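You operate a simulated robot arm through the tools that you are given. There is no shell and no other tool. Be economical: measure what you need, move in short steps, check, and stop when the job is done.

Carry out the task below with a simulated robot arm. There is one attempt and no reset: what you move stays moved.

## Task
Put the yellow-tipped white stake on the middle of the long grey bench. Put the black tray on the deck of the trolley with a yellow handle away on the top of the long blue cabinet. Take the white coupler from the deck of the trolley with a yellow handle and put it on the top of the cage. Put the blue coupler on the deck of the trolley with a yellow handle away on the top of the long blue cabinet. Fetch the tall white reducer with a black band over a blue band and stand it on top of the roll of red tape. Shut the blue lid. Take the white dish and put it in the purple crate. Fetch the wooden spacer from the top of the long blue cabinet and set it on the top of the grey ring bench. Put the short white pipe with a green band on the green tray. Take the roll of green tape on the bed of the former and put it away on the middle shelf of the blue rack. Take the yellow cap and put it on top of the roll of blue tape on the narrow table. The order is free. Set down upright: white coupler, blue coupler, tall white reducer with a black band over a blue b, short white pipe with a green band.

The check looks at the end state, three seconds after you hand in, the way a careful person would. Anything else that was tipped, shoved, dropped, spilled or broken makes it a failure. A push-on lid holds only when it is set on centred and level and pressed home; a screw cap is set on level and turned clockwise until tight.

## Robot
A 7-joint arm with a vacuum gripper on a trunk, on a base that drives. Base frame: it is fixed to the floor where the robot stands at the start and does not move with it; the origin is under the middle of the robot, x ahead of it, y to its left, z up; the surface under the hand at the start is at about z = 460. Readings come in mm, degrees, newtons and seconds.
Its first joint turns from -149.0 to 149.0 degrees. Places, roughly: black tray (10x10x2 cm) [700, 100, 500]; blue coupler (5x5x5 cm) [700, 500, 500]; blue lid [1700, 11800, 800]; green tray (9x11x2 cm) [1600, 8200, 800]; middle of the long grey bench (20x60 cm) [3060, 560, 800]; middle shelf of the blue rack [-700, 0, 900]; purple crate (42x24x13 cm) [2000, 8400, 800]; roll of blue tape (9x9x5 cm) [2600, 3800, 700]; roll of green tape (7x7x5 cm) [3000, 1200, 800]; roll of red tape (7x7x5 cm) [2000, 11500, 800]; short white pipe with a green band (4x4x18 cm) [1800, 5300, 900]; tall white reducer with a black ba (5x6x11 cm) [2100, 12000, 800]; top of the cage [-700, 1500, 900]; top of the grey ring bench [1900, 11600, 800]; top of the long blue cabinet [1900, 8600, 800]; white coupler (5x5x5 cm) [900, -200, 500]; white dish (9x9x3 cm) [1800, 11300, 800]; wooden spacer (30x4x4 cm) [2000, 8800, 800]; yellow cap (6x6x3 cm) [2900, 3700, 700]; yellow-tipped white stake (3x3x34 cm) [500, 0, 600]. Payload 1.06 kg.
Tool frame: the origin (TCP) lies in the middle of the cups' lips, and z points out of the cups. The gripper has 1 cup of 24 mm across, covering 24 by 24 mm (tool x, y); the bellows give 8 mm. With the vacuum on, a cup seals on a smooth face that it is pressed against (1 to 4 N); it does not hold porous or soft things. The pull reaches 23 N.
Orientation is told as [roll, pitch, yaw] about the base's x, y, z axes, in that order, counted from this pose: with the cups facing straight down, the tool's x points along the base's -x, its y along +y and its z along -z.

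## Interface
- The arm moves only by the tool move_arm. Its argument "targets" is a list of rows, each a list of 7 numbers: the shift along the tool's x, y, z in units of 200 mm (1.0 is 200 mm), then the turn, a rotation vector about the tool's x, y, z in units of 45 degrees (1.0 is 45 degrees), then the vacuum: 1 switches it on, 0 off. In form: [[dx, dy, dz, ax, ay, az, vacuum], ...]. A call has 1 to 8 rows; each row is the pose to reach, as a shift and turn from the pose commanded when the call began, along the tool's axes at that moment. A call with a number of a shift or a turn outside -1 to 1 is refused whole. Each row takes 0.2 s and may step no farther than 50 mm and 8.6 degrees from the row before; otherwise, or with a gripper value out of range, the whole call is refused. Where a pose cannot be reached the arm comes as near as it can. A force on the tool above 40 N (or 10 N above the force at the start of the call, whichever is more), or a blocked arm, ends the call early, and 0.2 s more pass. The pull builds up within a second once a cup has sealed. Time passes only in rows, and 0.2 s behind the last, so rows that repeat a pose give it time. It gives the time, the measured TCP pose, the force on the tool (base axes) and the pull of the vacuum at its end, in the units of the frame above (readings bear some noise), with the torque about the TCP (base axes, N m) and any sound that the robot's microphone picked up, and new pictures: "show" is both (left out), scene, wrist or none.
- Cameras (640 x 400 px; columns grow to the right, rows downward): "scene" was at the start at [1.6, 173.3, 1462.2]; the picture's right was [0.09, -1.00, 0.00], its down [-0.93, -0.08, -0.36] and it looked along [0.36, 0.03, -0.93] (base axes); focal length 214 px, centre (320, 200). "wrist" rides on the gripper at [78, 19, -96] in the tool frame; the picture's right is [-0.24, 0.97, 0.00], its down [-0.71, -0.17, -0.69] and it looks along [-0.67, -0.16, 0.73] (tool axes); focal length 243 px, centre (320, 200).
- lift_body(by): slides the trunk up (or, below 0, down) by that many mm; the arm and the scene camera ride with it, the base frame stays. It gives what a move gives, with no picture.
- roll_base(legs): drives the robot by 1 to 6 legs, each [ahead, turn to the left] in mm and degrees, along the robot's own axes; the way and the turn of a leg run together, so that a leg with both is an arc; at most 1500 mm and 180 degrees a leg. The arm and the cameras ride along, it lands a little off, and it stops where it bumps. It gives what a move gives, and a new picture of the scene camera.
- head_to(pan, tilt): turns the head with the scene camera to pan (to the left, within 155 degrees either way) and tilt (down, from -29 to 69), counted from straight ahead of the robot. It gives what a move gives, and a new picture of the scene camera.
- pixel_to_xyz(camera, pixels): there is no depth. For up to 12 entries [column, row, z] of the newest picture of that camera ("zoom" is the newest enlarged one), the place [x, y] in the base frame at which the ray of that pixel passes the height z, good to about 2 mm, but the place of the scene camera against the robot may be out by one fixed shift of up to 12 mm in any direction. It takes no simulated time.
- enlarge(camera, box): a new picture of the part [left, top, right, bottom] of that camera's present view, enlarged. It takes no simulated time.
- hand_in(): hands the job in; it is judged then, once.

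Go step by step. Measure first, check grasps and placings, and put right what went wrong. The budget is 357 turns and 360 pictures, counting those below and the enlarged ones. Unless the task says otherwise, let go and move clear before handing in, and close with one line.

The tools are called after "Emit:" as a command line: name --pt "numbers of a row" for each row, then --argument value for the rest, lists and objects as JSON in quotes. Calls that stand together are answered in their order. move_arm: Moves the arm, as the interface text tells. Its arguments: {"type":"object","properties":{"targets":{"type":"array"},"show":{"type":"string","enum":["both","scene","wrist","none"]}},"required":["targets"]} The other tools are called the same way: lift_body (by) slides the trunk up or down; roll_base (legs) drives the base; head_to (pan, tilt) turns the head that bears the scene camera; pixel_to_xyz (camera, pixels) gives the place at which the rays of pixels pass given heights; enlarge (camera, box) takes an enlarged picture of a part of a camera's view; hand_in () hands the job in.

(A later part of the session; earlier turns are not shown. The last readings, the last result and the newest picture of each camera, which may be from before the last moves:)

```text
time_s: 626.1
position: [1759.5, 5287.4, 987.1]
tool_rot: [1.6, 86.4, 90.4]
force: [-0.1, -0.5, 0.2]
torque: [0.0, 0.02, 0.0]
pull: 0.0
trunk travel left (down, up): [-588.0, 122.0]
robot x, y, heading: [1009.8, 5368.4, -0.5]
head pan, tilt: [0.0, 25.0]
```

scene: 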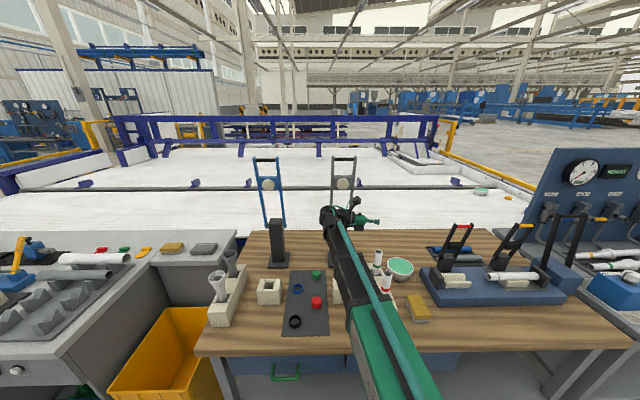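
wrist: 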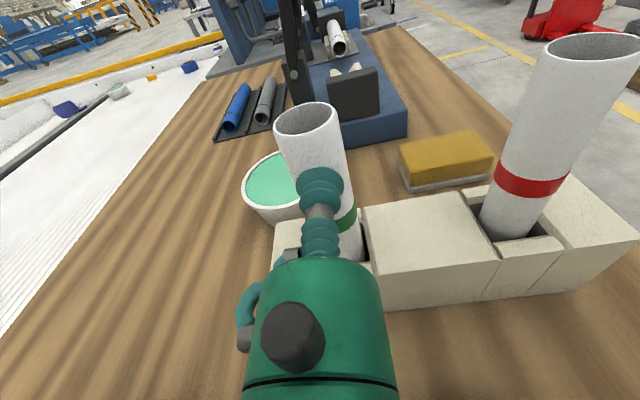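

The arm steps seem to break it while smooth trunk steps hold. I repeat this best setup and use only 10 mm trunk lifts.

Emit:
move_arm --pt "0 0 -0.07 0 0 0 0" --pt "-0.07 0 -0.07 0 0 0 0" --show "none"

Emit:
lift_body --by -14

Emit:
move_arm --pt "0 0 0.0 0 0 0 0" --show "wrist"

Emit:
enlarge --camera "wrist" --box '[230, 40, 400, 240]'

```text
time_s: 626.7
position: [1759.5, 5302.7, 973.8]
tool_rot: [1.3, 86.4, 90.1]
force: [0.1, -0.4, -0.2]
torque: [0.01, 0.01, -0.01]
pull: 0.1
trunk travel left (down, up): [-588.0, 122.0]
robot x, y, heading: [1012.9, 5370.1, -0.7]
head pan, tilt: [0.0, 25.0]
```

```text
time_s: 627.3
position: [1760.2, 5302.9, 960.0]
tool_rot: [1.7, 86.4, 90.4]
force: [-0.4, 0.1, 0.2]
torque: [0.02, 0.01, 0.02]
pull: 0.0
trunk travel left (down, up): [-574.0, 136.0]
robot x, y, heading: [1013.4, 5370.7, -0.7]
head pan, tilt: [0.0, 25.0]
```

```text
time_s: 627.7
position: [1759.2, 5302.9, 959.9]
tool_rot: [1.8, 86.4, 90.6]
force: [1.4, 0.6, 0.0]
torque: [0.02, 0.0, 0.01]
pull: 0.1
trunk travel left (down, up): [-574.0, 136.0]
robot x, y, heading: [1011.9, 5372.3, -0.5]
head pan, tilt: [0.0, 25.0]
```

wrist: 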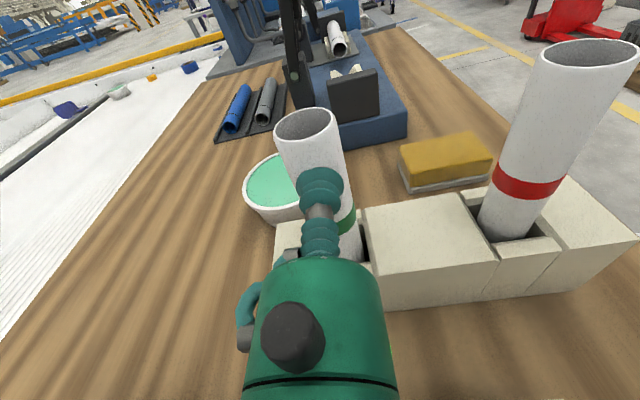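

```text
2.00 times, centred on (315, 140) of wrist
```

zoom: 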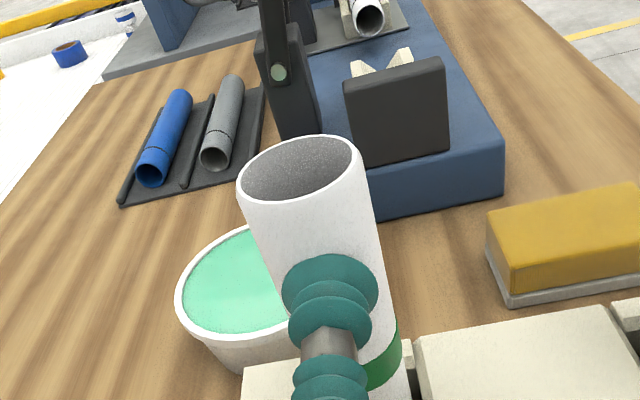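

Emit:
move_arm --pt "-0.02 -0.007 0.03 0 0 0 1" --pt "-0.02 -0.007 0.05 0 0 0 1" --pt "-0.02 -0.007 0.06 0 0 0 1" --pt "-0.02 -0.007 0.07 0 0 0 1" --pt "-0.02 -0.007 0.08 0 0 0 1" --pt "-0.02 -0.007 0.08 0 0 0 1" --show "none"

```text
time_s: 629.1
position: [1760.5, 5288.1, 956.9]
tool_rot: [0.5, 86.6, 89.2]
force: [1.4, 10.8, 10.2]
torque: [0.26, -0.08, -0.04]
pull: 22.5
trunk travel left (down, up): [-574.0, 136.0]
robot x, y, heading: [1012.3, 5372.3, -0.5]
head pan, tilt: [0.0, 25.0]
```

Emit:
move_arm --pt "0.004 0 -0.002 0 0 0 1" --pt "0.008 0 -0.004 0 0 0 1" --pt "0.012 0 -0.006 0 0 0 1" --pt "0.016 0 -0.008 0 0 0 1" --pt "0.016 0 -0.008 0 0 0 1" --show "none"

Emit:
lift_body --by 10

Emit:
lift_body --by 10

Emit:
lift_body --by 10

Emit:
lift_body --by 10

Emit:
lift_body --by 12

Emit:
lift_body --by 12

Emit:
lift_body --by 12

Emit:
lift_body --by 12

Emit:
lift_body --by 12

Emit:
lift_body --by 12

```text
time_s: 630.3
position: [1761.2, 5287.9, 958.9]
tool_rot: [1.7, 86.4, 90.7]
force: [0.1, -0.2, -0.6]
torque: [0.0, 0.02, 0.01]
pull: 22.4
trunk travel left (down, up): [-574.0, 136.0]
robot x, y, heading: [1012.9, 5373.8, -0.4]
head pan, tilt: [0.0, 25.0]
```

```text
time_s: 630.9
position: [1760.9, 5287.6, 968.7]
tool_rot: [1.8, 86.5, 90.6]
force: [0.2, -0.3, 0.1]
torque: [0.0, 0.03, 0.03]
pull: 23.0
trunk travel left (down, up): [-584.0, 126.0]
robot x, y, heading: [1011.5, 5374.1, -0.6]
head pan, tilt: [0.0, 25.0]
```

```text
time_s: 631.5
position: [1761.4, 5287.9, 978.6]
tool_rot: [1.9, 86.6, 90.6]
force: [-0.6, -0.6, -1.0]
torque: [0.02, 0.04, 0.01]
pull: 22.8
trunk travel left (down, up): [-594.0, 116.0]
robot x, y, heading: [1011.9, 5372.8, -0.7]
head pan, tilt: [0.0, 25.0]
```

```text
time_s: 632.0
position: [1759.9, 5288.5, 989.7]
tool_rot: [1.8, 86.5, 90.6]
force: [-0.1, -0.4, 0.2]
torque: [-0.03, 0.02, -0.01]
pull: 22.0
trunk travel left (down, up): [-604.0, 106.0]
robot x, y, heading: [1012.4, 5370.9, -0.6]
head pan, tilt: [0.0, 25.0]
```

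```text
time_s: 632.6
position: [1761.1, 5287.8, 999.0]
tool_rot: [1.7, 86.5, 90.7]
force: [-1.0, -0.2, 0.4]
torque: [0.01, 0.03, 0.0]
pull: 23.1
trunk travel left (down, up): [-614.0, 96.0]
robot x, y, heading: [1009.2, 5372.2, -0.4]
head pan, tilt: [0.0, 25.0]
```

```text
time_s: 633.2
position: [1760.7, 5288.9, 1011.6]
tool_rot: [1.8, 86.5, 90.6]
force: [0.3, -0.5, -0.5]
torque: [0.01, 0.05, 0.03]
pull: 22.8
trunk travel left (down, up): [-626.0, 84.0]
robot x, y, heading: [1007.6, 5371.5, -0.4]
head pan, tilt: [0.0, 25.0]
```

```text
time_s: 633.8
position: [1761.2, 5288.2, 1023.1]
tool_rot: [1.8, 86.5, 90.4]
force: [-0.4, 0.2, 0.3]
torque: [0.04, -0.02, -0.01]
pull: 0.1
trunk travel left (down, up): [-638.0, 72.0]
robot x, y, heading: [1010.4, 5373.6, -0.9]
head pan, tilt: [0.0, 25.0]
```

```text
time_s: 634.4
position: [1760.7, 5288.2, 1034.7]
tool_rot: [1.7, 86.4, 90.5]
force: [0.0, -0.8, 0.5]
torque: [0.05, -0.03, 0.0]
pull: 0.0
trunk travel left (down, up): [-650.0, 60.0]
robot x, y, heading: [1014.2, 5368.2, -0.7]
head pan, tilt: [0.0, 25.0]
```

```text
time_s: 635.0
position: [1761.2, 5288.1, 1046.6]
tool_rot: [1.9, 86.5, 90.7]
force: [-0.7, -1.2, 0.8]
torque: [-0.04, 0.06, -0.02]
pull: 0.0
trunk travel left (down, up): [-662.0, 48.0]
robot x, y, heading: [1011.1, 5369.7, -0.7]
head pan, tilt: [0.0, 25.0]
```

```text
time_s: 635.6
position: [1760.7, 5288.3, 1057.8]
tool_rot: [1.8, 86.4, 90.6]
force: [0.4, 0.1, 0.2]
torque: [0.02, 0.02, 0.0]
pull: 0.1
trunk travel left (down, up): [-674.0, 36.0]
robot x, y, heading: [1009.3, 5370.0, -0.7]
head pan, tilt: [0.0, 25.0]
```

```text
time_s: 636.2
position: [1761.0, 5288.1, 1071.5]
tool_rot: [1.9, 86.4, 90.7]
force: [-0.2, -0.1, 0.3]
torque: [-0.02, 0.02, 0.01]
pull: 0.0
trunk travel left (down, up): [-686.0, 24.0]
robot x, y, heading: [1011.7, 5371.5, -0.5]
head pan, tilt: [0.0, 25.0]
```

Both good runs failed at the same lift height or after ~3 s. I test which: reseal, relax, and simply wait.

Emit:
move_arm --pt "0 0 -0.07 0 0 0 0" --show "none"

Emit:
lift_body --by -112

Emit:
move_arm --pt "-0.015 0 0.04 0 0 0 1" --pt "-0.015 0 0.055 0 0 0 1" --pt "-0.015 0 0.065 0 0 0 1" --pt "-0.015 0 0.074 0 0 0 1" --pt "-0.015 0 0.081 0 0 0 1" --pt "-0.015 0 0.081 0 0 0 1" --show "wrist"

```text
time_s: 636.6
position: [1761.7, 5302.7, 1071.5]
tool_rot: [1.7, 86.4, 90.5]
force: [0.6, 0.0, 0.0]
torque: [0.02, 0.0, 0.01]
pull: 0.1
trunk travel left (down, up): [-686.0, 24.0]
robot x, y, heading: [1013.9, 5370.3, -0.7]
head pan, tilt: [0.0, 25.0]
```

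```text
time_s: 638.0
position: [1761.6, 5302.8, 958.4]
tool_rot: [1.7, 86.4, 90.4]
force: [0.4, -0.4, 0.0]
torque: [0.01, -0.01, 0.0]
pull: 0.1
trunk travel left (down, up): [-574.0, 136.0]
robot x, y, heading: [1010.8, 5374.0, -0.5]
head pan, tilt: [0.0, 25.0]
```

```text
time_s: 639.5
position: [1761.3, 5286.1, 955.5]
tool_rot: [1.7, 86.4, 90.5]
force: [-0.2, 2.7, 1.2]
torque: [0.01, 0.0, -0.02]
pull: 0.0
trunk travel left (down, up): [-574.0, 136.0]
robot x, y, heading: [1011.5, 5368.2, -0.4]
head pan, tilt: [0.0, 25.0]
```

wrist: 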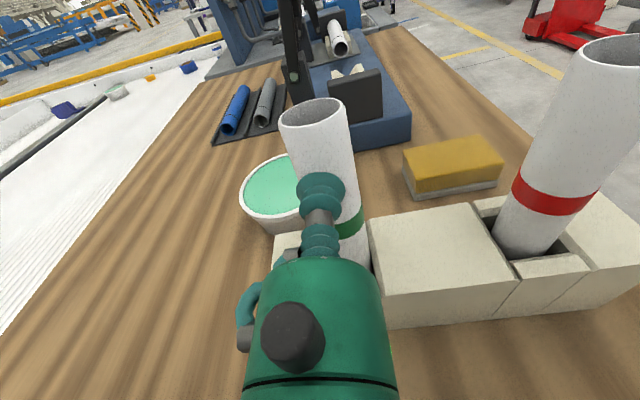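

Pipe now sits ~4 mm toward −x. I recentre, seal, relax, and wait to test stability.

Emit:
move_arm --pt "0 0 -0.04 0 0 0 1" --pt "0 0.018 -0.04 0 0 0 1" --pt "0 0.018 -0.01 0 0 0 1" --pt "0 0.018 0.005 0 0 0 1" --pt "0 0.018 0.015 0 0 0 1" --pt "0 0.018 0.025 0 0 0 1" --pt "0 0.018 0.025 0 0 0 1" --show "none"

```text
time_s: 641.0
position: [1756.6, 5282.2, 956.1]
tool_rot: [0.6, 86.7, 89.3]
force: [1.6, 16.9, 12.3]
torque: [0.37, -0.09, -0.01]
pull: 23.1
trunk travel left (down, up): [-574.0, 136.0]
robot x, y, heading: [1010.3, 5370.0, -0.2]
head pan, tilt: [0.0, 25.0]
```

Emit:
move_arm --pt "0.004 0 -0.002 0 0 0 1" --pt "0.008 0 -0.005 0 0 0 1" --pt "0.012 0 -0.008 0 0 0 1" --pt "0.016 0 -0.011 0 0 0 1" --pt "0.016 0 -0.011 0 0 0 1" --show "none"

Emit:
move_arm --pt "0 0 0 0 0 0 1" --pt "0 0 0 0 0 0 1" --pt "0 0 0 0 0 0 1" --pt "0 0 0 0 0 0 1" --pt "0 0 0 0 0 0 1" --pt "0 0 0 0 0 0 1" --pt "0 0 0 0 0 0 1" --pt "0 0 0 0 0 0 1" --show "none"

Emit:
move_arm --pt "0 0 0 0 0 0 1" --pt "0 0 0 0 0 0 1" --pt "0 0 0 0 0 0 1" --pt "0 0 0 0 0 0 1" --pt "0 0 0 0 0 0 1" --pt "0 0 0 0 0 0 1" --pt "0 0 0 0 0 0 1" --pt "0 0 0 0 0 0 1" --show "none"

Emit:
move_arm --pt "0 0 0 0 0 0 1" --pt "0 0 0 0 0 0 1" --pt "0 0 0 0 0 0 1" --pt "0 0 0 0 0 0 1" --pt "0 0 0 0 0 0 1" --pt "0 0 0 0 0 0 1" --pt "0 0 0 0 0 0 1" --pt "0 0 0 0 0 0 1" --show "none"

```text
time_s: 642.2
position: [1757.7, 5283.9, 958.9]
tool_rot: [1.7, 86.3, 90.6]
force: [-1.1, -0.2, -0.9]
torque: [0.01, -0.01, -0.01]
pull: 22.8
trunk travel left (down, up): [-574.0, 136.0]
robot x, y, heading: [1012.2, 5369.7, -0.3]
head pan, tilt: [0.0, 25.0]
```

```text
time_s: 644.0
position: [1757.5, 5284.2, 958.3]
tool_rot: [1.7, 86.5, 90.5]
force: [1.0, 4.2, 0.5]
torque: [0.07, -0.04, 0.02]
pull: 22.7
trunk travel left (down, up): [-574.0, 136.0]
robot x, y, heading: [1012.1, 5374.4, -0.5]
head pan, tilt: [0.0, 25.0]
```

```text
time_s: 645.9
position: [1757.2, 5283.8, 959.3]
tool_rot: [1.8, 86.5, 90.6]
force: [0.1, 3.2, 0.9]
torque: [0.07, -0.03, 0.02]
pull: 23.1
trunk travel left (down, up): [-574.0, 136.0]
robot x, y, heading: [1012.3, 5367.0, -0.8]
head pan, tilt: [0.0, 25.0]
```

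```text
time_s: 647.6
position: [1757.8, 5283.6, 957.8]
tool_rot: [1.8, 86.6, 90.4]
force: [0.5, 3.7, 0.5]
torque: [0.1, -0.03, -0.03]
pull: 22.8
trunk travel left (down, up): [-574.0, 136.0]
robot x, y, heading: [1010.2, 5371.1, -0.6]
head pan, tilt: [0.0, 25.0]
```

The seal is stable while still (>5 s). So I relieve the residual push and lift in trunk steps, pausing to look before the pipe leaves the pocket.

Emit:
move_arm --pt "0.002 0 -0.003 0 0 0 1" --pt "0.002 0 -0.005 0 0 0 1" --pt "0.002 0 -0.005 0 0 0 1" --show "none"

Emit:
lift_body --by 10

Emit:
lift_body --by 10

Emit:
lift_body --by 10

Emit:
lift_body --by 10

Emit:
move_arm --pt "0 0 0 0 0 0 1" --show "wrist"

```text
time_s: 648.5
position: [1757.2, 5284.9, 957.7]
tool_rot: [1.8, 86.5, 90.6]
force: [0.1, 0.8, -0.3]
torque: [0.05, 0.02, 0.05]
pull: 23.2
trunk travel left (down, up): [-574.0, 136.0]
robot x, y, heading: [1012.5, 5369.9, -0.5]
head pan, tilt: [0.0, 25.0]
```

```text
time_s: 649.0
position: [1757.8, 5285.7, 969.4]
tool_rot: [1.5, 86.5, 90.4]
force: [-0.4, 3.0, 1.3]
torque: [0.05, 0.0, -0.01]
pull: 0.0
trunk travel left (down, up): [-584.0, 126.0]
robot x, y, heading: [1012.1, 5368.1, -0.7]
head pan, tilt: [0.0, 25.0]
```

```text
time_s: 649.6
position: [1757.5, 5284.7, 979.2]
tool_rot: [1.6, 86.5, 90.4]
force: [0.2, 1.8, 1.4]
torque: [0.04, 0.01, 0.0]
pull: 0.1
trunk travel left (down, up): [-594.0, 116.0]
robot x, y, heading: [1010.4, 5369.5, -0.7]
head pan, tilt: [0.0, 25.0]
```

```text
time_s: 650.2
position: [1756.9, 5284.8, 988.7]
tool_rot: [1.8, 86.5, 90.6]
force: [0.1, 0.7, -0.1]
torque: [-0.01, -0.02, -0.03]
pull: 0.0
trunk travel left (down, up): [-604.0, 106.0]
robot x, y, heading: [1011.8, 5369.4, -0.7]
head pan, tilt: [0.0, 25.0]
```

```text
time_s: 650.8
position: [1758.2, 5284.4, 998.3]
tool_rot: [1.8, 86.4, 90.6]
force: [0.4, 0.3, -0.9]
torque: [0.07, -0.04, 0.0]
pull: 0.0
trunk travel left (down, up): [-614.0, 96.0]
robot x, y, heading: [1009.4, 5371.7, -0.5]
head pan, tilt: [0.0, 25.0]
```

```text
time_s: 651.2
position: [1756.3, 5285.6, 997.9]
tool_rot: [1.6, 86.3, 90.5]
force: [0.4, -0.1, -0.1]
torque: [0.01, 0.03, 0.0]
pull: 0.0
trunk travel left (down, up): [-614.0, 96.0]
robot x, y, heading: [1009.3, 5370.8, -0.6]
head pan, tilt: [0.0, 25.0]
```

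wrist: 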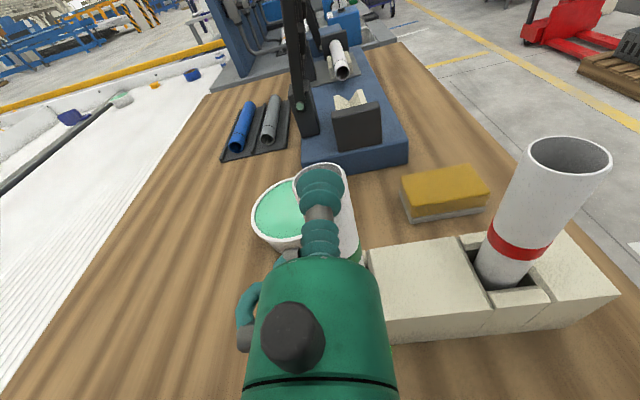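

Off-centre in x again. I go back to x≈1761, where the lift ran cleanly for 52 mm, and look.

Emit:
move_arm --pt "0 0 -0.08 0 0 0 0" --pt "0 -0.018 -0.08 0 0 0 0" --show "none"

Emit:
lift_body --by -40

Emit:
move_arm --pt "0 0 0 0 0 0 0" --show "wrist"

Emit:
enlarge --camera "wrist" --box '[230, 40, 400, 240]'

```text
time_s: 651.8
position: [1761.1, 5300.3, 998.3]
tool_rot: [1.9, 86.4, 90.6]
force: [-0.7, 0.1, -0.2]
torque: [0.01, -0.02, -0.02]
pull: 0.1
trunk travel left (down, up): [-614.0, 96.0]
robot x, y, heading: [1010.4, 5367.5, -0.3]
head pan, tilt: [0.0, 25.0]
```

```text
time_s: 652.6
position: [1761.3, 5300.3, 959.3]
tool_rot: [1.6, 86.4, 90.5]
force: [-0.5, 0.3, -0.2]
torque: [-0.02, -0.02, 0.02]
pull: 0.1
trunk travel left (down, up): [-574.0, 136.0]
robot x, y, heading: [1011.4, 5374.1, -0.6]
head pan, tilt: [0.0, 25.0]
```

```text
time_s: 653.0
position: [1760.9, 5301.2, 958.2]
tool_rot: [1.7, 86.4, 90.5]
force: [-0.4, 0.1, 0.0]
torque: [-0.01, 0.01, -0.01]
pull: 0.0
trunk travel left (down, up): [-574.0, 136.0]
robot x, y, heading: [1010.9, 5370.2, -0.9]
head pan, tilt: [0.0, 25.0]
```

wrist: 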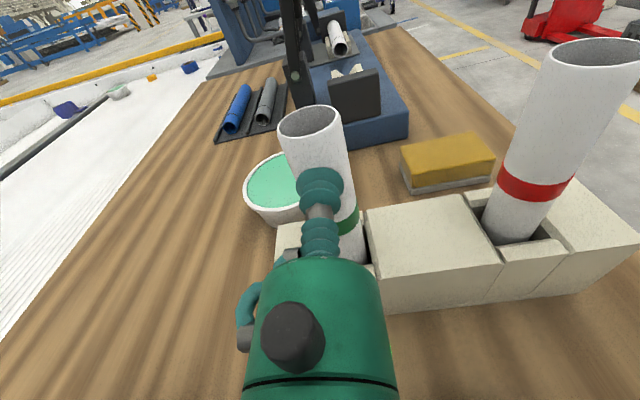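

```text
2.00 times, centred on (315, 140) of wrist
```

zoom: 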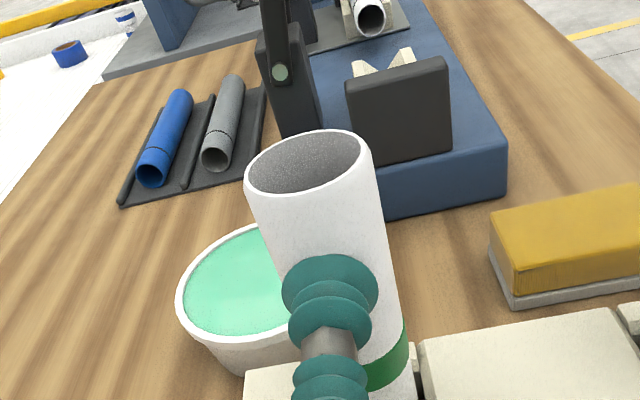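

Pipe is centred within ~0.5 mm. I repeat the best-run press.

Emit:
move_arm --pt "-0.01 0.003 0.03 0 0 0 1" --pt "-0.01 0.003 0.05 0 0 0 1" --pt "-0.01 0.003 0.06 0 0 0 1" --pt "-0.01 0.003 0.07 0 0 0 1" --pt "-0.01 0.003 0.077 0 0 0 1" --pt "-0.01 0.003 0.077 0 0 0 1" --show "none"

```text
time_s: 654.4
position: [1759.8, 5285.1, 958.3]
tool_rot: [-0.1, 86.6, 88.8]
force: [1.4, 16.4, 17.1]
torque: [0.42, -0.12, -0.02]
pull: 22.6
trunk travel left (down, up): [-574.0, 136.0]
robot x, y, heading: [1010.8, 5373.6, -0.4]
head pan, tilt: [0.0, 25.0]
```

Emit:
move_arm --pt "0.005 0 -0.003 0 0 0 1" --pt "0.01 0 -0.006 0 0 0 1" --pt "0.015 0 -0.008 0 0 0 1" --pt "0.02 0 -0.01 0 0 0 1" --pt "0.02 0 -0.01 0 0 0 1" --show "none"

Emit:
lift_body --by 10

Emit:
lift_body --by 10

Emit:
lift_body --by 10

Emit:
lift_body --by 10

Emit:
move_arm --pt "0 0 0 0 0 0 1" --show "wrist"

```text
time_s: 655.6
position: [1759.8, 5287.3, 959.4]
tool_rot: [2.1, 86.4, 90.8]
force: [0.4, 0.1, -0.3]
torque: [0.04, 0.07, 0.05]
pull: 22.5
trunk travel left (down, up): [-574.0, 136.0]
robot x, y, heading: [1010.7, 5369.6, -0.7]
head pan, tilt: [0.0, 25.0]
```

```text
time_s: 656.2
position: [1760.5, 5287.2, 971.7]
tool_rot: [1.7, 86.5, 90.6]
force: [-1.1, 0.5, 0.8]
torque: [0.01, 0.06, 0.03]
pull: 22.4
trunk travel left (down, up): [-584.0, 126.0]
robot x, y, heading: [1013.3, 5370.6, -0.4]
head pan, tilt: [0.0, 25.0]
```

```text
time_s: 656.8
position: [1760.8, 5287.3, 981.1]
tool_rot: [1.5, 86.4, 90.3]
force: [-0.3, 1.0, 0.2]
torque: [0.02, 0.04, 0.0]
pull: 0.1
trunk travel left (down, up): [-594.0, 116.0]
robot x, y, heading: [1010.4, 5370.8, -0.5]
head pan, tilt: [0.0, 25.0]
```

```text
time_s: 657.3
position: [1759.6, 5287.5, 990.0]
tool_rot: [1.9, 86.4, 90.7]
force: [0.1, 0.3, -0.1]
torque: [0.0, -0.02, 0.01]
pull: 0.1
trunk travel left (down, up): [-604.0, 106.0]
robot x, y, heading: [1010.7, 5371.8, -0.4]
head pan, tilt: [0.0, 25.0]
```

```text
time_s: 657.9
position: [1759.9, 5286.3, 1000.0]
tool_rot: [1.8, 86.3, 90.6]
force: [0.2, 0.7, 0.7]
torque: [0.02, 0.01, -0.01]
pull: 0.1
trunk travel left (down, up): [-614.0, 96.0]
robot x, y, heading: [1013.7, 5373.7, -0.3]
head pan, tilt: [0.0, 25.0]
```

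```text
time_s: 658.3
position: [1761.0, 5286.8, 1000.2]
tool_rot: [1.7, 86.3, 90.5]
force: [-0.3, -0.5, -0.1]
torque: [0.01, 0.02, -0.05]
pull: 0.1
trunk travel left (down, up): [-614.0, 96.0]
robot x, y, heading: [1010.9, 5376.2, -0.6]
head pan, tilt: [0.0, 25.0]
```

wrist: 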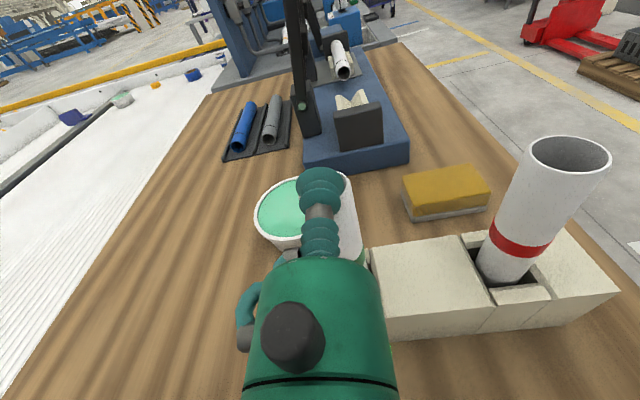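

Twist about the cup axis (torque y) seems to be what breaks it. I reseal and null that torque with a tiny roll before lifting.

Emit:
move_arm --pt "0 0 -0.08 0 0 0 0" --show "none"

Emit:
lift_body --by -40

Emit:
move_arm --pt "-0.01 0 0.04 0 0 0 1" --pt "-0.01 0 0.065 0 0 0 1" --pt "-0.01 0 0.08 0 0 0 1" --pt "-0.01 0 0.088 0 0 0 1" --pt "-0.01 0 0.094 0 0 0 1" --pt "-0.01 0 0.094 0 0 0 1" --show "wrist"

```text
time_s: 658.7
position: [1760.1, 5303.2, 1001.3]
tool_rot: [1.6, 86.4, 90.5]
force: [-0.2, 0.3, 1.0]
torque: [-0.02, 0.0, 0.02]
pull: 0.1
trunk travel left (down, up): [-614.0, 96.0]
robot x, y, heading: [1011.2, 5372.5, -0.6]
head pan, tilt: [0.0, 25.0]
```

```text
time_s: 659.5
position: [1760.1, 5303.0, 960.9]
tool_rot: [1.6, 86.4, 90.5]
force: [0.1, 0.0, -0.1]
torque: [-0.02, 0.01, 0.03]
pull: 0.0
trunk travel left (down, up): [-574.0, 136.0]
robot x, y, heading: [1008.2, 5371.0, -0.7]
head pan, tilt: [0.0, 25.0]
```

```text
time_s: 661.0
position: [1760.2, 5284.5, 958.8]
tool_rot: [1.6, 86.5, 90.4]
force: [0.0, 3.5, 3.0]
torque: [0.01, -0.04, 0.0]
pull: 0.0
trunk travel left (down, up): [-574.0, 136.0]
robot x, y, heading: [1014.4, 5373.4, -0.3]
head pan, tilt: [0.0, 25.0]
```

wrist: 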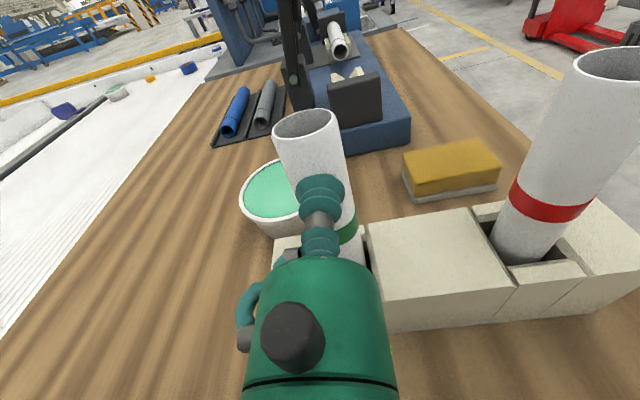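

Emit:
move_arm --pt "0 0 0.01 0 0 0 1" --pt "0 0 0.018 0 0 0 1" --pt "0 0 0.024 0 0 0 1" --pt "0 0 0.028 0 0 0 1" --pt "0 0 0.028 0 0 0 1" --show "none"

```text
time_s: 662.1
position: [1759.9, 5279.8, 957.9]
tool_rot: [1.2, 86.5, 90.0]
force: [-0.1, 15.6, 5.8]
torque: [0.13, -0.04, -0.01]
pull: 0.1
trunk travel left (down, up): [-574.0, 136.0]
robot x, y, heading: [1012.9, 5369.7, -0.6]
head pan, tilt: [0.0, 25.0]
```

Emit:
move_arm --pt "0 0 0.006 0 0 0 1" --pt "0 0 0.012 0 0 0 1" --pt "0 0 0.016 0 0 0 1" --pt "0 0 0.016 0 0 0 1" --show "none"

```text
time_s: 663.1
position: [1760.0, 5279.1, 959.1]
tool_rot: [0.8, 86.6, 89.8]
force: [-0.1, 32.7, 11.0]
torque: [0.3, -0.03, -0.01]
pull: 22.9
trunk travel left (down, up): [-574.0, 136.0]
robot x, y, heading: [1013.9, 5369.1, -0.6]
head pan, tilt: [0.0, 25.0]
```

Sealed. Relax and read the torques.

Emit:
move_arm --pt "0.002 0 -0.005 0 0 0 1" --pt "0.005 0 -0.01 0 0 0 1" --pt "0.008 0 -0.015 0 0 0 1" --pt "0.012 0 -0.02 0 0 0 1" --pt "0.014 0 -0.024 0 0 0 1" --pt "0.014 0 -0.024 0 0 0 1" --show "none"

```text
time_s: 664.5
position: [1759.9, 5280.6, 959.2]
tool_rot: [2.6, 86.5, 91.2]
force: [-1.0, 6.0, -9.1]
torque: [-0.11, 0.1, 0.04]
pull: 23.1
trunk travel left (down, up): [-574.0, 136.0]
robot x, y, heading: [1010.1, 5369.1, -0.8]
head pan, tilt: [0.0, 25.0]
```

Interesting: the seal carries 9 N while jammed. I retreat a little more to un-jam.

Emit:
move_arm --pt "0 0 -0.004 0 0 0 1" --pt "0 0 -0.008 0 0 0 1" --pt "0 0 -0.011 0 0 0 1" --pt "0 0 -0.011 0 0 0 1" --show "none"

```text
time_s: 665.5
position: [1759.4, 5282.7, 962.0]
tool_rot: [1.3, 86.5, 90.1]
force: [0.2, 4.7, 3.1]
torque: [0.06, -0.01, -0.03]
pull: 0.0
trunk travel left (down, up): [-574.0, 136.0]
robot x, y, heading: [1012.0, 5371.6, -0.5]
head pan, tilt: [0.0, 25.0]
```

Retreating (losing compression), not shear, breaks the seal; so exact lateral centring gives the margin. I back off to the standoff and measure the column precisely.

Emit:
move_arm --pt "-0.012 0 -0.05 0 0 0 0" --pt "-0.015 0 -0.095 0 0 0 0" --pt "-0.015 0 -0.095 0 0 0 0" --show "wrist"

Emit:
enlarge --camera "wrist" --box '[260, 80, 360, 180]'

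```text
time_s: 666.4
position: [1758.7, 5301.6, 959.1]
tool_rot: [1.7, 86.3, 90.6]
force: [-0.8, -0.1, -0.7]
torque: [0.0, 0.01, -0.02]
pull: 0.0
trunk travel left (down, up): [-574.0, 136.0]
robot x, y, heading: [1011.7, 5370.6, -0.5]
head pan, tilt: [0.0, 25.0]
```

wrist: 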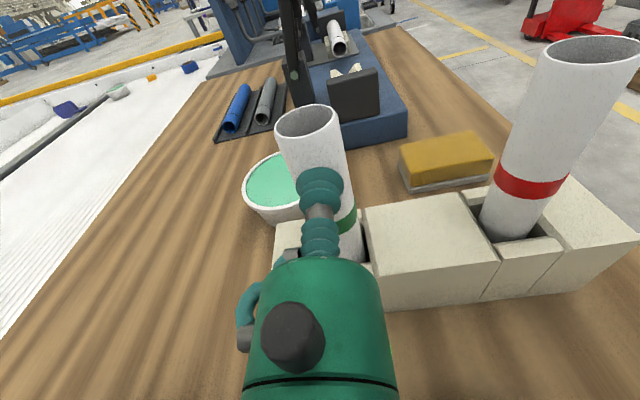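

```text
4.00 times, centred on (310, 130) of wrist
```

zoom: 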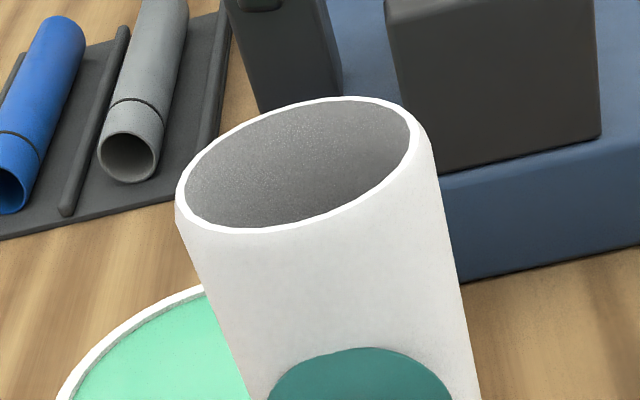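

Emit:
move_arm --pt "0 -0.005 0.03 0 0 0 1" --pt "0 -0.005 0.05 0 0 0 1" --pt "0 -0.005 0.058 0 0 0 1" --pt "0 -0.005 0.064 0 0 0 1" --pt "0 -0.005 0.07 0 0 0 1" --pt "0 -0.005 0.075 0 0 0 1" --pt "0 -0.005 0.075 0 0 0 1" --show "none"

```text
time_s: 668.0
position: [1761.0, 5287.6, 958.9]
tool_rot: [0.7, 86.5, 89.5]
force: [0.7, 11.4, 10.3]
torque: [0.31, -0.07, -0.01]
pull: 23.0
trunk travel left (down, up): [-574.0, 136.0]
robot x, y, heading: [1013.3, 5373.5, -0.6]
head pan, tilt: [0.0, 25.0]
```

Same good seal as the best run. Relax and lift with small trunk steps.

Emit:
move_arm --pt "0.004 0 -0.002 0 0 0 1" --pt "0.008 0 -0.004 0 0 0 1" --pt "0.012 0 -0.006 0 0 0 1" --pt "0.016 0 -0.0075 0 0 0 1" --pt "0.016 0 -0.0075 0 0 0 1" --show "none"

Emit:
lift_body --by 10

Emit:
lift_body --by 10

Emit:
lift_body --by 10

Emit:
lift_body --by 10

Emit:
move_arm --pt "0 0 0 0 0 0 1" --show "wrist"

```text
time_s: 669.1
position: [1760.9, 5288.4, 961.0]
tool_rot: [1.8, 86.4, 90.7]
force: [-0.2, -0.2, -0.3]
torque: [0.02, 0.0, -0.03]
pull: 23.2
trunk travel left (down, up): [-574.0, 136.0]
robot x, y, heading: [1010.6, 5367.6, -0.7]
head pan, tilt: [0.0, 25.0]
```

```text
time_s: 669.7
position: [1760.3, 5287.5, 971.3]
tool_rot: [1.7, 86.5, 90.6]
force: [-0.2, 0.5, -0.3]
torque: [-0.01, 0.0, 0.02]
pull: 23.2
trunk travel left (down, up): [-584.0, 126.0]
robot x, y, heading: [1008.6, 5370.6, -0.9]
head pan, tilt: [0.0, 25.0]
```

```text
time_s: 670.3
position: [1760.4, 5287.3, 981.8]
tool_rot: [1.7, 86.4, 90.7]
force: [-0.9, -0.5, -1.4]
torque: [0.04, 0.04, 0.05]
pull: 22.7
trunk travel left (down, up): [-594.0, 116.0]
robot x, y, heading: [1012.2, 5371.1, -0.6]
head pan, tilt: [0.0, 25.0]
```

```text
time_s: 670.9
position: [1761.3, 5286.9, 992.2]
tool_rot: [1.7, 86.4, 90.5]
force: [-0.6, 0.6, -1.5]
torque: [0.0, 0.05, -0.02]
pull: 22.4
trunk travel left (down, up): [-604.0, 106.0]
robot x, y, heading: [1011.4, 5373.7, -0.5]
head pan, tilt: [0.0, 25.0]
```

```text
time_s: 671.5
position: [1760.7, 5288.7, 999.9]
tool_rot: [1.9, 86.4, 90.6]
force: [-0.1, 1.1, -1.1]
torque: [0.03, -0.01, 0.02]
pull: 22.9
trunk travel left (down, up): [-614.0, 96.0]
robot x, y, heading: [1013.7, 5372.4, -0.6]
head pan, tilt: [0.0, 25.0]
```

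```text
time_s: 671.9
position: [1761.7, 5287.6, 1001.6]
tool_rot: [1.8, 86.4, 90.6]
force: [-0.3, 0.3, 0.2]
torque: [-0.01, 0.04, 0.0]
pull: 23.5
trunk travel left (down, up): [-614.0, 96.0]
robot x, y, heading: [1008.0, 5368.7, -0.6]
head pan, tilt: [0.0, 25.0]
```

wrist: 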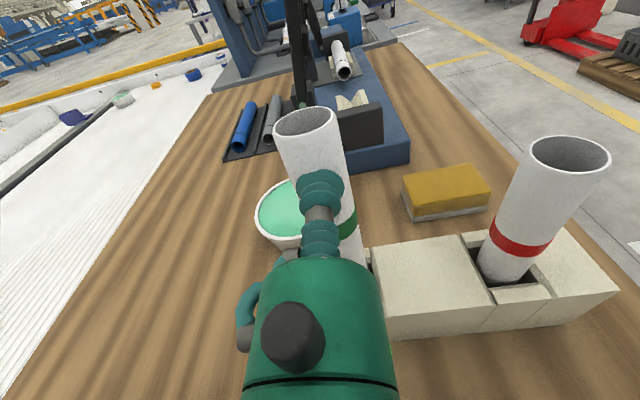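

Held at 40 mm lift. I continue with 5 mm steps.

Emit:
lift_body --by 5

Emit:
lift_body --by 5

Emit:
lift_body --by 5

Emit:
lift_body --by 5

Emit:
lift_body --by 5

Emit:
lift_body --by 5

Emit:
lift_body --by 5

Emit:
lift_body --by 5

Emit:
move_arm --pt "0 0 0 0 0 0 1" --show "wrist"

```text
time_s: 672.4
position: [1761.9, 5288.2, 1007.0]
tool_rot: [1.5, 86.5, 90.4]
force: [0.5, 0.0, 0.5]
torque: [0.03, 0.01, 0.01]
pull: 0.1
trunk travel left (down, up): [-619.0, 91.0]
robot x, y, heading: [1008.5, 5369.1, -0.5]
head pan, tilt: [0.0, 25.0]
```

```text
time_s: 673.0
position: [1761.6, 5287.0, 1011.7]
tool_rot: [1.8, 86.5, 90.6]
force: [0.2, 0.0, 0.0]
torque: [0.02, 0.04, -0.04]
pull: 0.1
trunk travel left (down, up): [-624.0, 86.0]
robot x, y, heading: [1010.7, 5373.4, -0.5]
head pan, tilt: [0.0, 25.0]
```

```text
time_s: 673.5
position: [1760.8, 5288.0, 1015.4]
tool_rot: [1.7, 86.4, 90.6]
force: [0.1, 1.1, 0.6]
torque: [0.01, -0.01, 0.0]
pull: 0.0
trunk travel left (down, up): [-629.0, 81.0]
robot x, y, heading: [1012.6, 5373.6, -0.7]
head pan, tilt: [0.0, 25.0]
```

```text
time_s: 674.0
position: [1761.1, 5288.7, 1020.2]
tool_rot: [1.8, 86.4, 90.6]
force: [0.1, -0.5, -0.4]
torque: [-0.01, 0.02, -0.01]
pull: 0.1
trunk travel left (down, up): [-634.0, 76.0]
robot x, y, heading: [1010.6, 5371.9, -0.4]
head pan, tilt: [0.0, 25.0]
```

```text
time_s: 674.6
position: [1761.3, 5288.2, 1026.6]
tool_rot: [1.9, 86.4, 90.6]
force: [-0.6, 0.5, 0.7]
torque: [0.04, 0.0, -0.04]
pull: 0.1
trunk travel left (down, up): [-639.0, 71.0]
robot x, y, heading: [1009.2, 5370.7, -0.3]
head pan, tilt: [0.0, 25.0]
```

```text
time_s: 675.1
position: [1762.3, 5288.8, 1032.2]
tool_rot: [1.8, 86.4, 90.5]
force: [-0.4, -0.8, 0.0]
torque: [0.02, -0.02, 0.01]
pull: 0.1
trunk travel left (down, up): [-644.0, 66.0]
robot x, y, heading: [1010.8, 5373.7, -0.6]
head pan, tilt: [0.0, 25.0]
```

```text
time_s: 675.6
position: [1761.2, 5287.7, 1036.7]
tool_rot: [1.9, 86.5, 90.6]
force: [-0.1, 0.4, 0.1]
torque: [0.01, 0.03, 0.01]
pull: 0.1
trunk travel left (down, up): [-649.0, 61.0]
robot x, y, heading: [1009.9, 5373.3, -0.4]
head pan, tilt: [0.0, 25.0]
```

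```text
time_s: 676.2
position: [1762.6, 5287.6, 1041.5]
tool_rot: [1.8, 86.5, 90.6]
force: [1.0, 0.4, -0.6]
torque: [-0.02, 0.0, 0.0]
pull: 0.0
trunk travel left (down, up): [-654.0, 56.0]
robot x, y, heading: [1009.4, 5374.6, -0.8]
head pan, tilt: [0.0, 25.0]
```

```text
time_s: 676.6
position: [1762.7, 5287.6, 1040.7]
tool_rot: [1.8, 86.5, 90.6]
force: [0.1, -1.1, 0.4]
torque: [-0.03, 0.0, -0.01]
pull: 0.1
trunk travel left (down, up): [-654.0, 56.0]
robot x, y, heading: [1012.8, 5367.7, -0.7]
head pan, tilt: [0.0, 25.0]
```

wrist: 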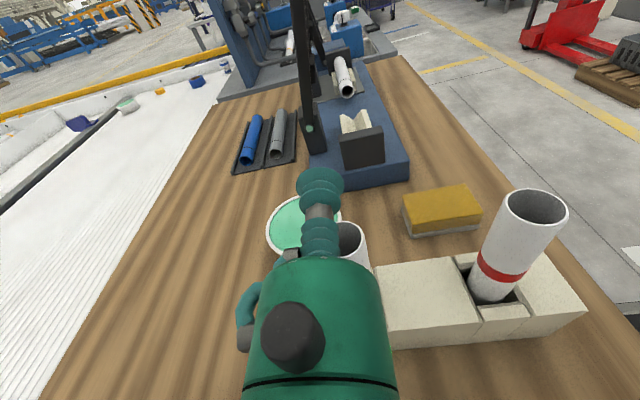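

The suction margin is simply too small. New idea: the open bore (≈29 mm) admits the 24 mm cup; inserted and tilted, the tool can hook the light pipe. I rotate the tool to 45° first for a straight-down view of the pipe's position.

Emit:
move_arm --pt "0.1 0 0 0 -0.1 0 0" --pt "0.2 0 0 0 -0.28 0 0" --pt "0.3 0 0 0 -0.46 0 0" --pt "0.32 0 0.05 0 -0.64 0 0" --pt "0.32 -0.05 0.1 0 -0.82 0 0" --pt "0.32 -0.09 0.1 0 -0.944 0 0" --show "wrist"

Emit:
enlarge --camera "wrist" --box '[320, 160, 400, 260]'

```text
time_s: 678.0
position: [1778.6, 5263.8, 1102.6]
tool_rot: [0.3, 43.8, 88.9]
force: [0.0, 0.1, 0.9]
torque: [-0.04, 0.03, 0.0]
pull: 0.0
trunk travel left (down, up): [-654.0, 56.0]
robot x, y, heading: [1010.3, 5372.7, -0.7]
head pan, tilt: [0.0, 25.0]
```

wrist: 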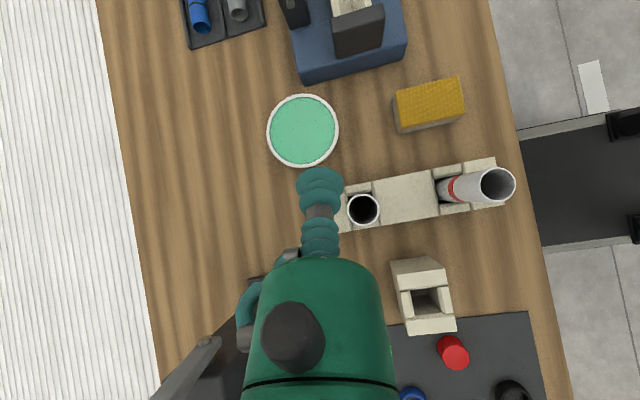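

```text
4.00 times, centred on (360, 210) of wrist
```

zoom: 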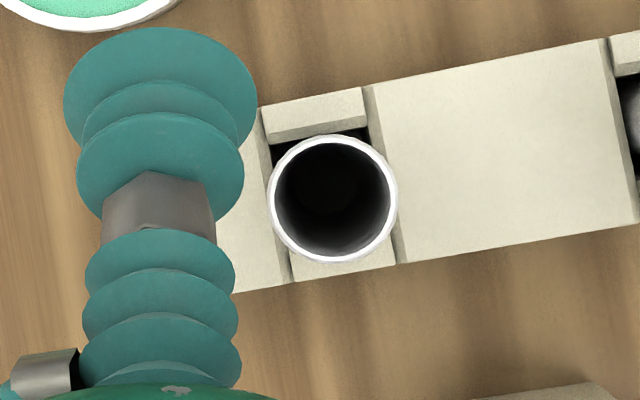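

Emit:
pixel_to_xyz --camera "zoom" --pixels '[[332, 198, 982], [268, 198, 982], [398, 198, 982], [332, 134, 982], [332, 264, 982], [276, 198, 982], [390, 198, 982]]'

Emit:
move_arm --pt "0 0 0 0 -0.17 0 0" --pt "0 0 0 0 -0.34 0 0" --pt "0 0 0 0 -0.51 0 0" --pt "0 0 0 0 -0.68 0 0" --pt "0 0 0 0 -0.85 0 0" --pt "0 0 0 0 -0.973 0 0" --show "none"

```text
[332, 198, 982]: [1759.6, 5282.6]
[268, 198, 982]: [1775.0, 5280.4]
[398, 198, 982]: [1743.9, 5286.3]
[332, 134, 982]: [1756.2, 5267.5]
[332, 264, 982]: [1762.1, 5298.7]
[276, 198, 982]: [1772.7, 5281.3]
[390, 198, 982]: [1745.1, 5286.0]
```

```text
time_s: 679.4
position: [1779.0, 5264.2, 1103.3]
tool_rot: [0.2, 0.2, 88.8]
force: [1.0, 0.7, 0.5]
torque: [-0.02, -0.06, -0.01]
pull: 0.0
trunk travel left (down, up): [-654.0, 56.0]
robot x, y, heading: [1013.5, 5373.3, -0.6]
head pan, tilt: [0.0, 25.0]
```

Pipe centre ≈(1759.4,5283). The tool is vertical; I move above the bore and check alignment.

Emit:
move_arm --pt "-0.046 0.05 0.15 0 0 0 0" --pt "-0.092 0.1 0.3 0 0 0 0" --pt "-0.092 0.1 0.5 0 0 0 0" --show "wrist"

Emit:
enlarge --camera "wrist" --box '[280, 120, 380, 220]'

```text
time_s: 680.2
position: [1759.9, 5282.8, 1005.2]
tool_rot: [0.1, 0.2, 88.7]
force: [0.0, -0.5, 0.9]
torque: [-0.04, 0.03, 0.02]
pull: 0.0
trunk travel left (down, up): [-654.0, 56.0]
robot x, y, heading: [1013.3, 5371.3, -0.5]
head pan, tilt: [0.0, 25.0]
```

wrist: 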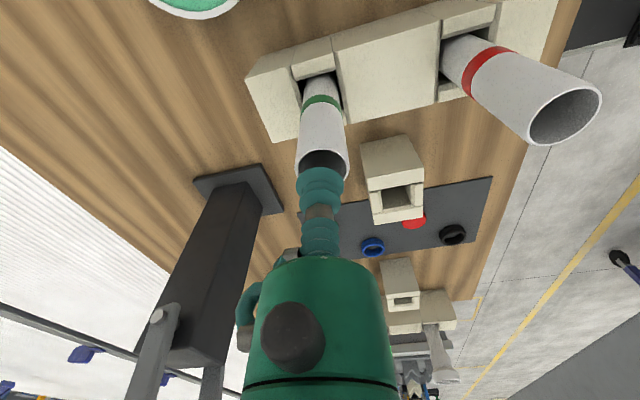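

```text
4.00 times, centred on (330, 170) of wrist
```

zoom: 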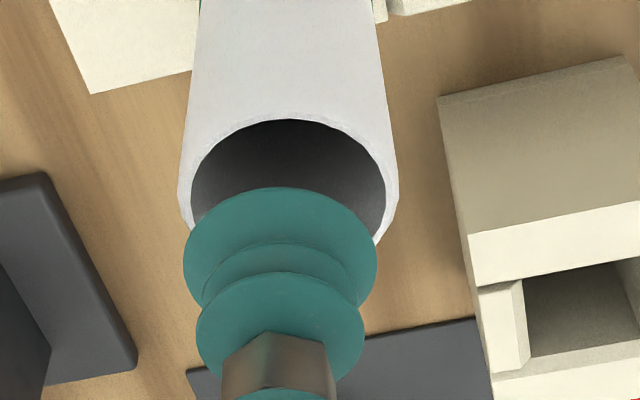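

Emit:
pixel_to_xyz --camera "zoom" --pixels '[[288, 190, 982], [288, 190, 976], [288, 120, 982], [191, 190, 982], [385, 190, 982], [280, 250, 1005]]'

```text
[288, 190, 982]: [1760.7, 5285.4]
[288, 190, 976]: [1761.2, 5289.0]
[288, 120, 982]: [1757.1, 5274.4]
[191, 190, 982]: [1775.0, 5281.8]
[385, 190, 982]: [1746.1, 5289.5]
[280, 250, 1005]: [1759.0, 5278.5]
```

Views reconcile to centre (1760.2,5283.2) with the rim at z≈986. I insert the cup ~38 mm.

Emit:
move_arm --pt "0 0 0.08 0 0 0 0" --pt "0 0 0.14 0 0 0 0" --pt "0 0 0.2 0 0 0 0" --pt "0 0 0.26 0 0 0 0" --pt "0 0 0.28 0 0 0 0" --show "wrist"

```text
time_s: 680.9
position: [1760.0, 5280.7, 978.1]
tool_rot: [-0.4, 0.3, 88.8]
force: [0.4, -0.2, 34.5]
torque: [-0.01, 0.01, 0.01]
pull: 0.0
trunk travel left (down, up): [-654.0, 56.0]
robot x, y, heading: [1011.7, 5371.3, -0.7]
head pan, tilt: [0.0, 25.0]
stopped in row 3: the force on the tool passed its limit at 51 N (the readings are from after the stop); the commanded pose is now the measured one
```

wrist: 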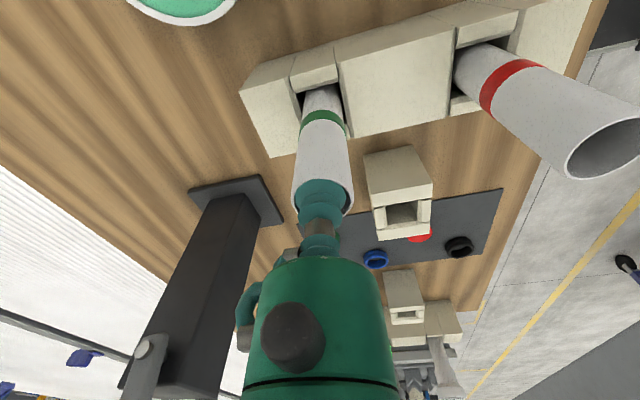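

The contact is central with zero torque, like a hidden inner face. I try the vacuum here.

Emit:
move_arm --pt "0 0 0 0 0 0 1" --pt "0 0 -0.005 0 0 0 1" --pt "0 0 -0.01 0 0 0 1" --pt "0 0 -0.015 0 0 0 1" --pt "0 0 -0.015 0 0 0 1" --show "wrist"

Emit:
enlarge --camera "wrist" --box '[270, 130, 380, 240]'

```text
time_s: 682.1
position: [1759.3, 5282.7, 978.9]
tool_rot: [-0.3, 0.3, 88.8]
force: [0.5, -0.4, 20.6]
torque: [0.06, 0.03, 0.03]
pull: 22.5
trunk travel left (down, up): [-654.0, 56.0]
robot x, y, heading: [1012.1, 5368.8, -0.4]
head pan, tilt: [0.0, 25.0]
```

wrist: 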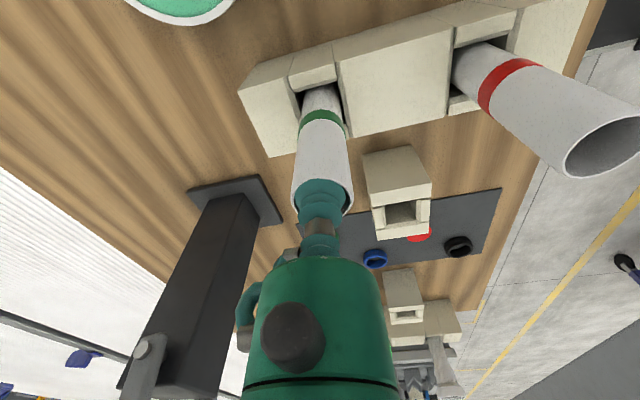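

```text
3.64 times, centred on (325, 185) of wrist
```

zoom: 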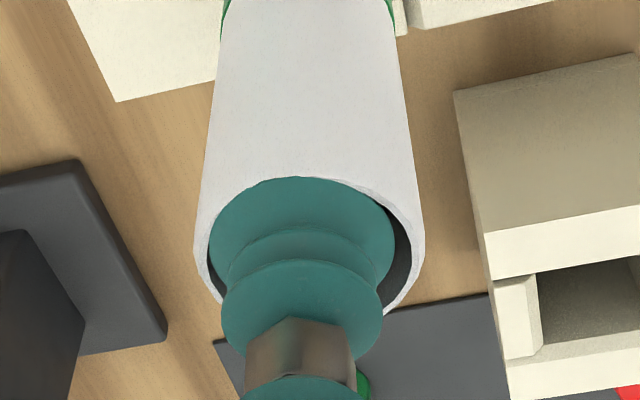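

Sealed on top — simple after all. I lift gently straight up.

Emit:
move_arm --pt "0 0 -0.015 0 0 0 1" --pt "0 0 -0.03 0 0 0 1" --pt "0 0 -0.08 0 0 0 1" --pt "0 0 -0.16 0 0 0 1" --pt "0 0 -0.28 0 0 0 1" --pt "0 0 -0.42 0 0 0 1" --pt "0 0 -0.58 0 0 0 1" --show "wrist"

```text
time_s: 683.7
position: [1760.0, 5281.9, 1093.1]
tool_rot: [-0.1, 0.2, 88.7]
force: [-0.3, 0.7, -1.7]
torque: [0.01, -0.02, 0.0]
pull: 22.4
trunk travel left (down, up): [-654.0, 56.0]
robot x, y, heading: [1009.4, 5373.4, -0.6]
head pan, tilt: [0.0, 25.0]
```

wrist: 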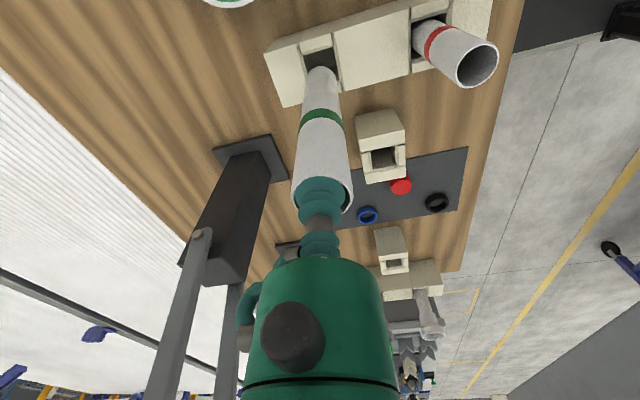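

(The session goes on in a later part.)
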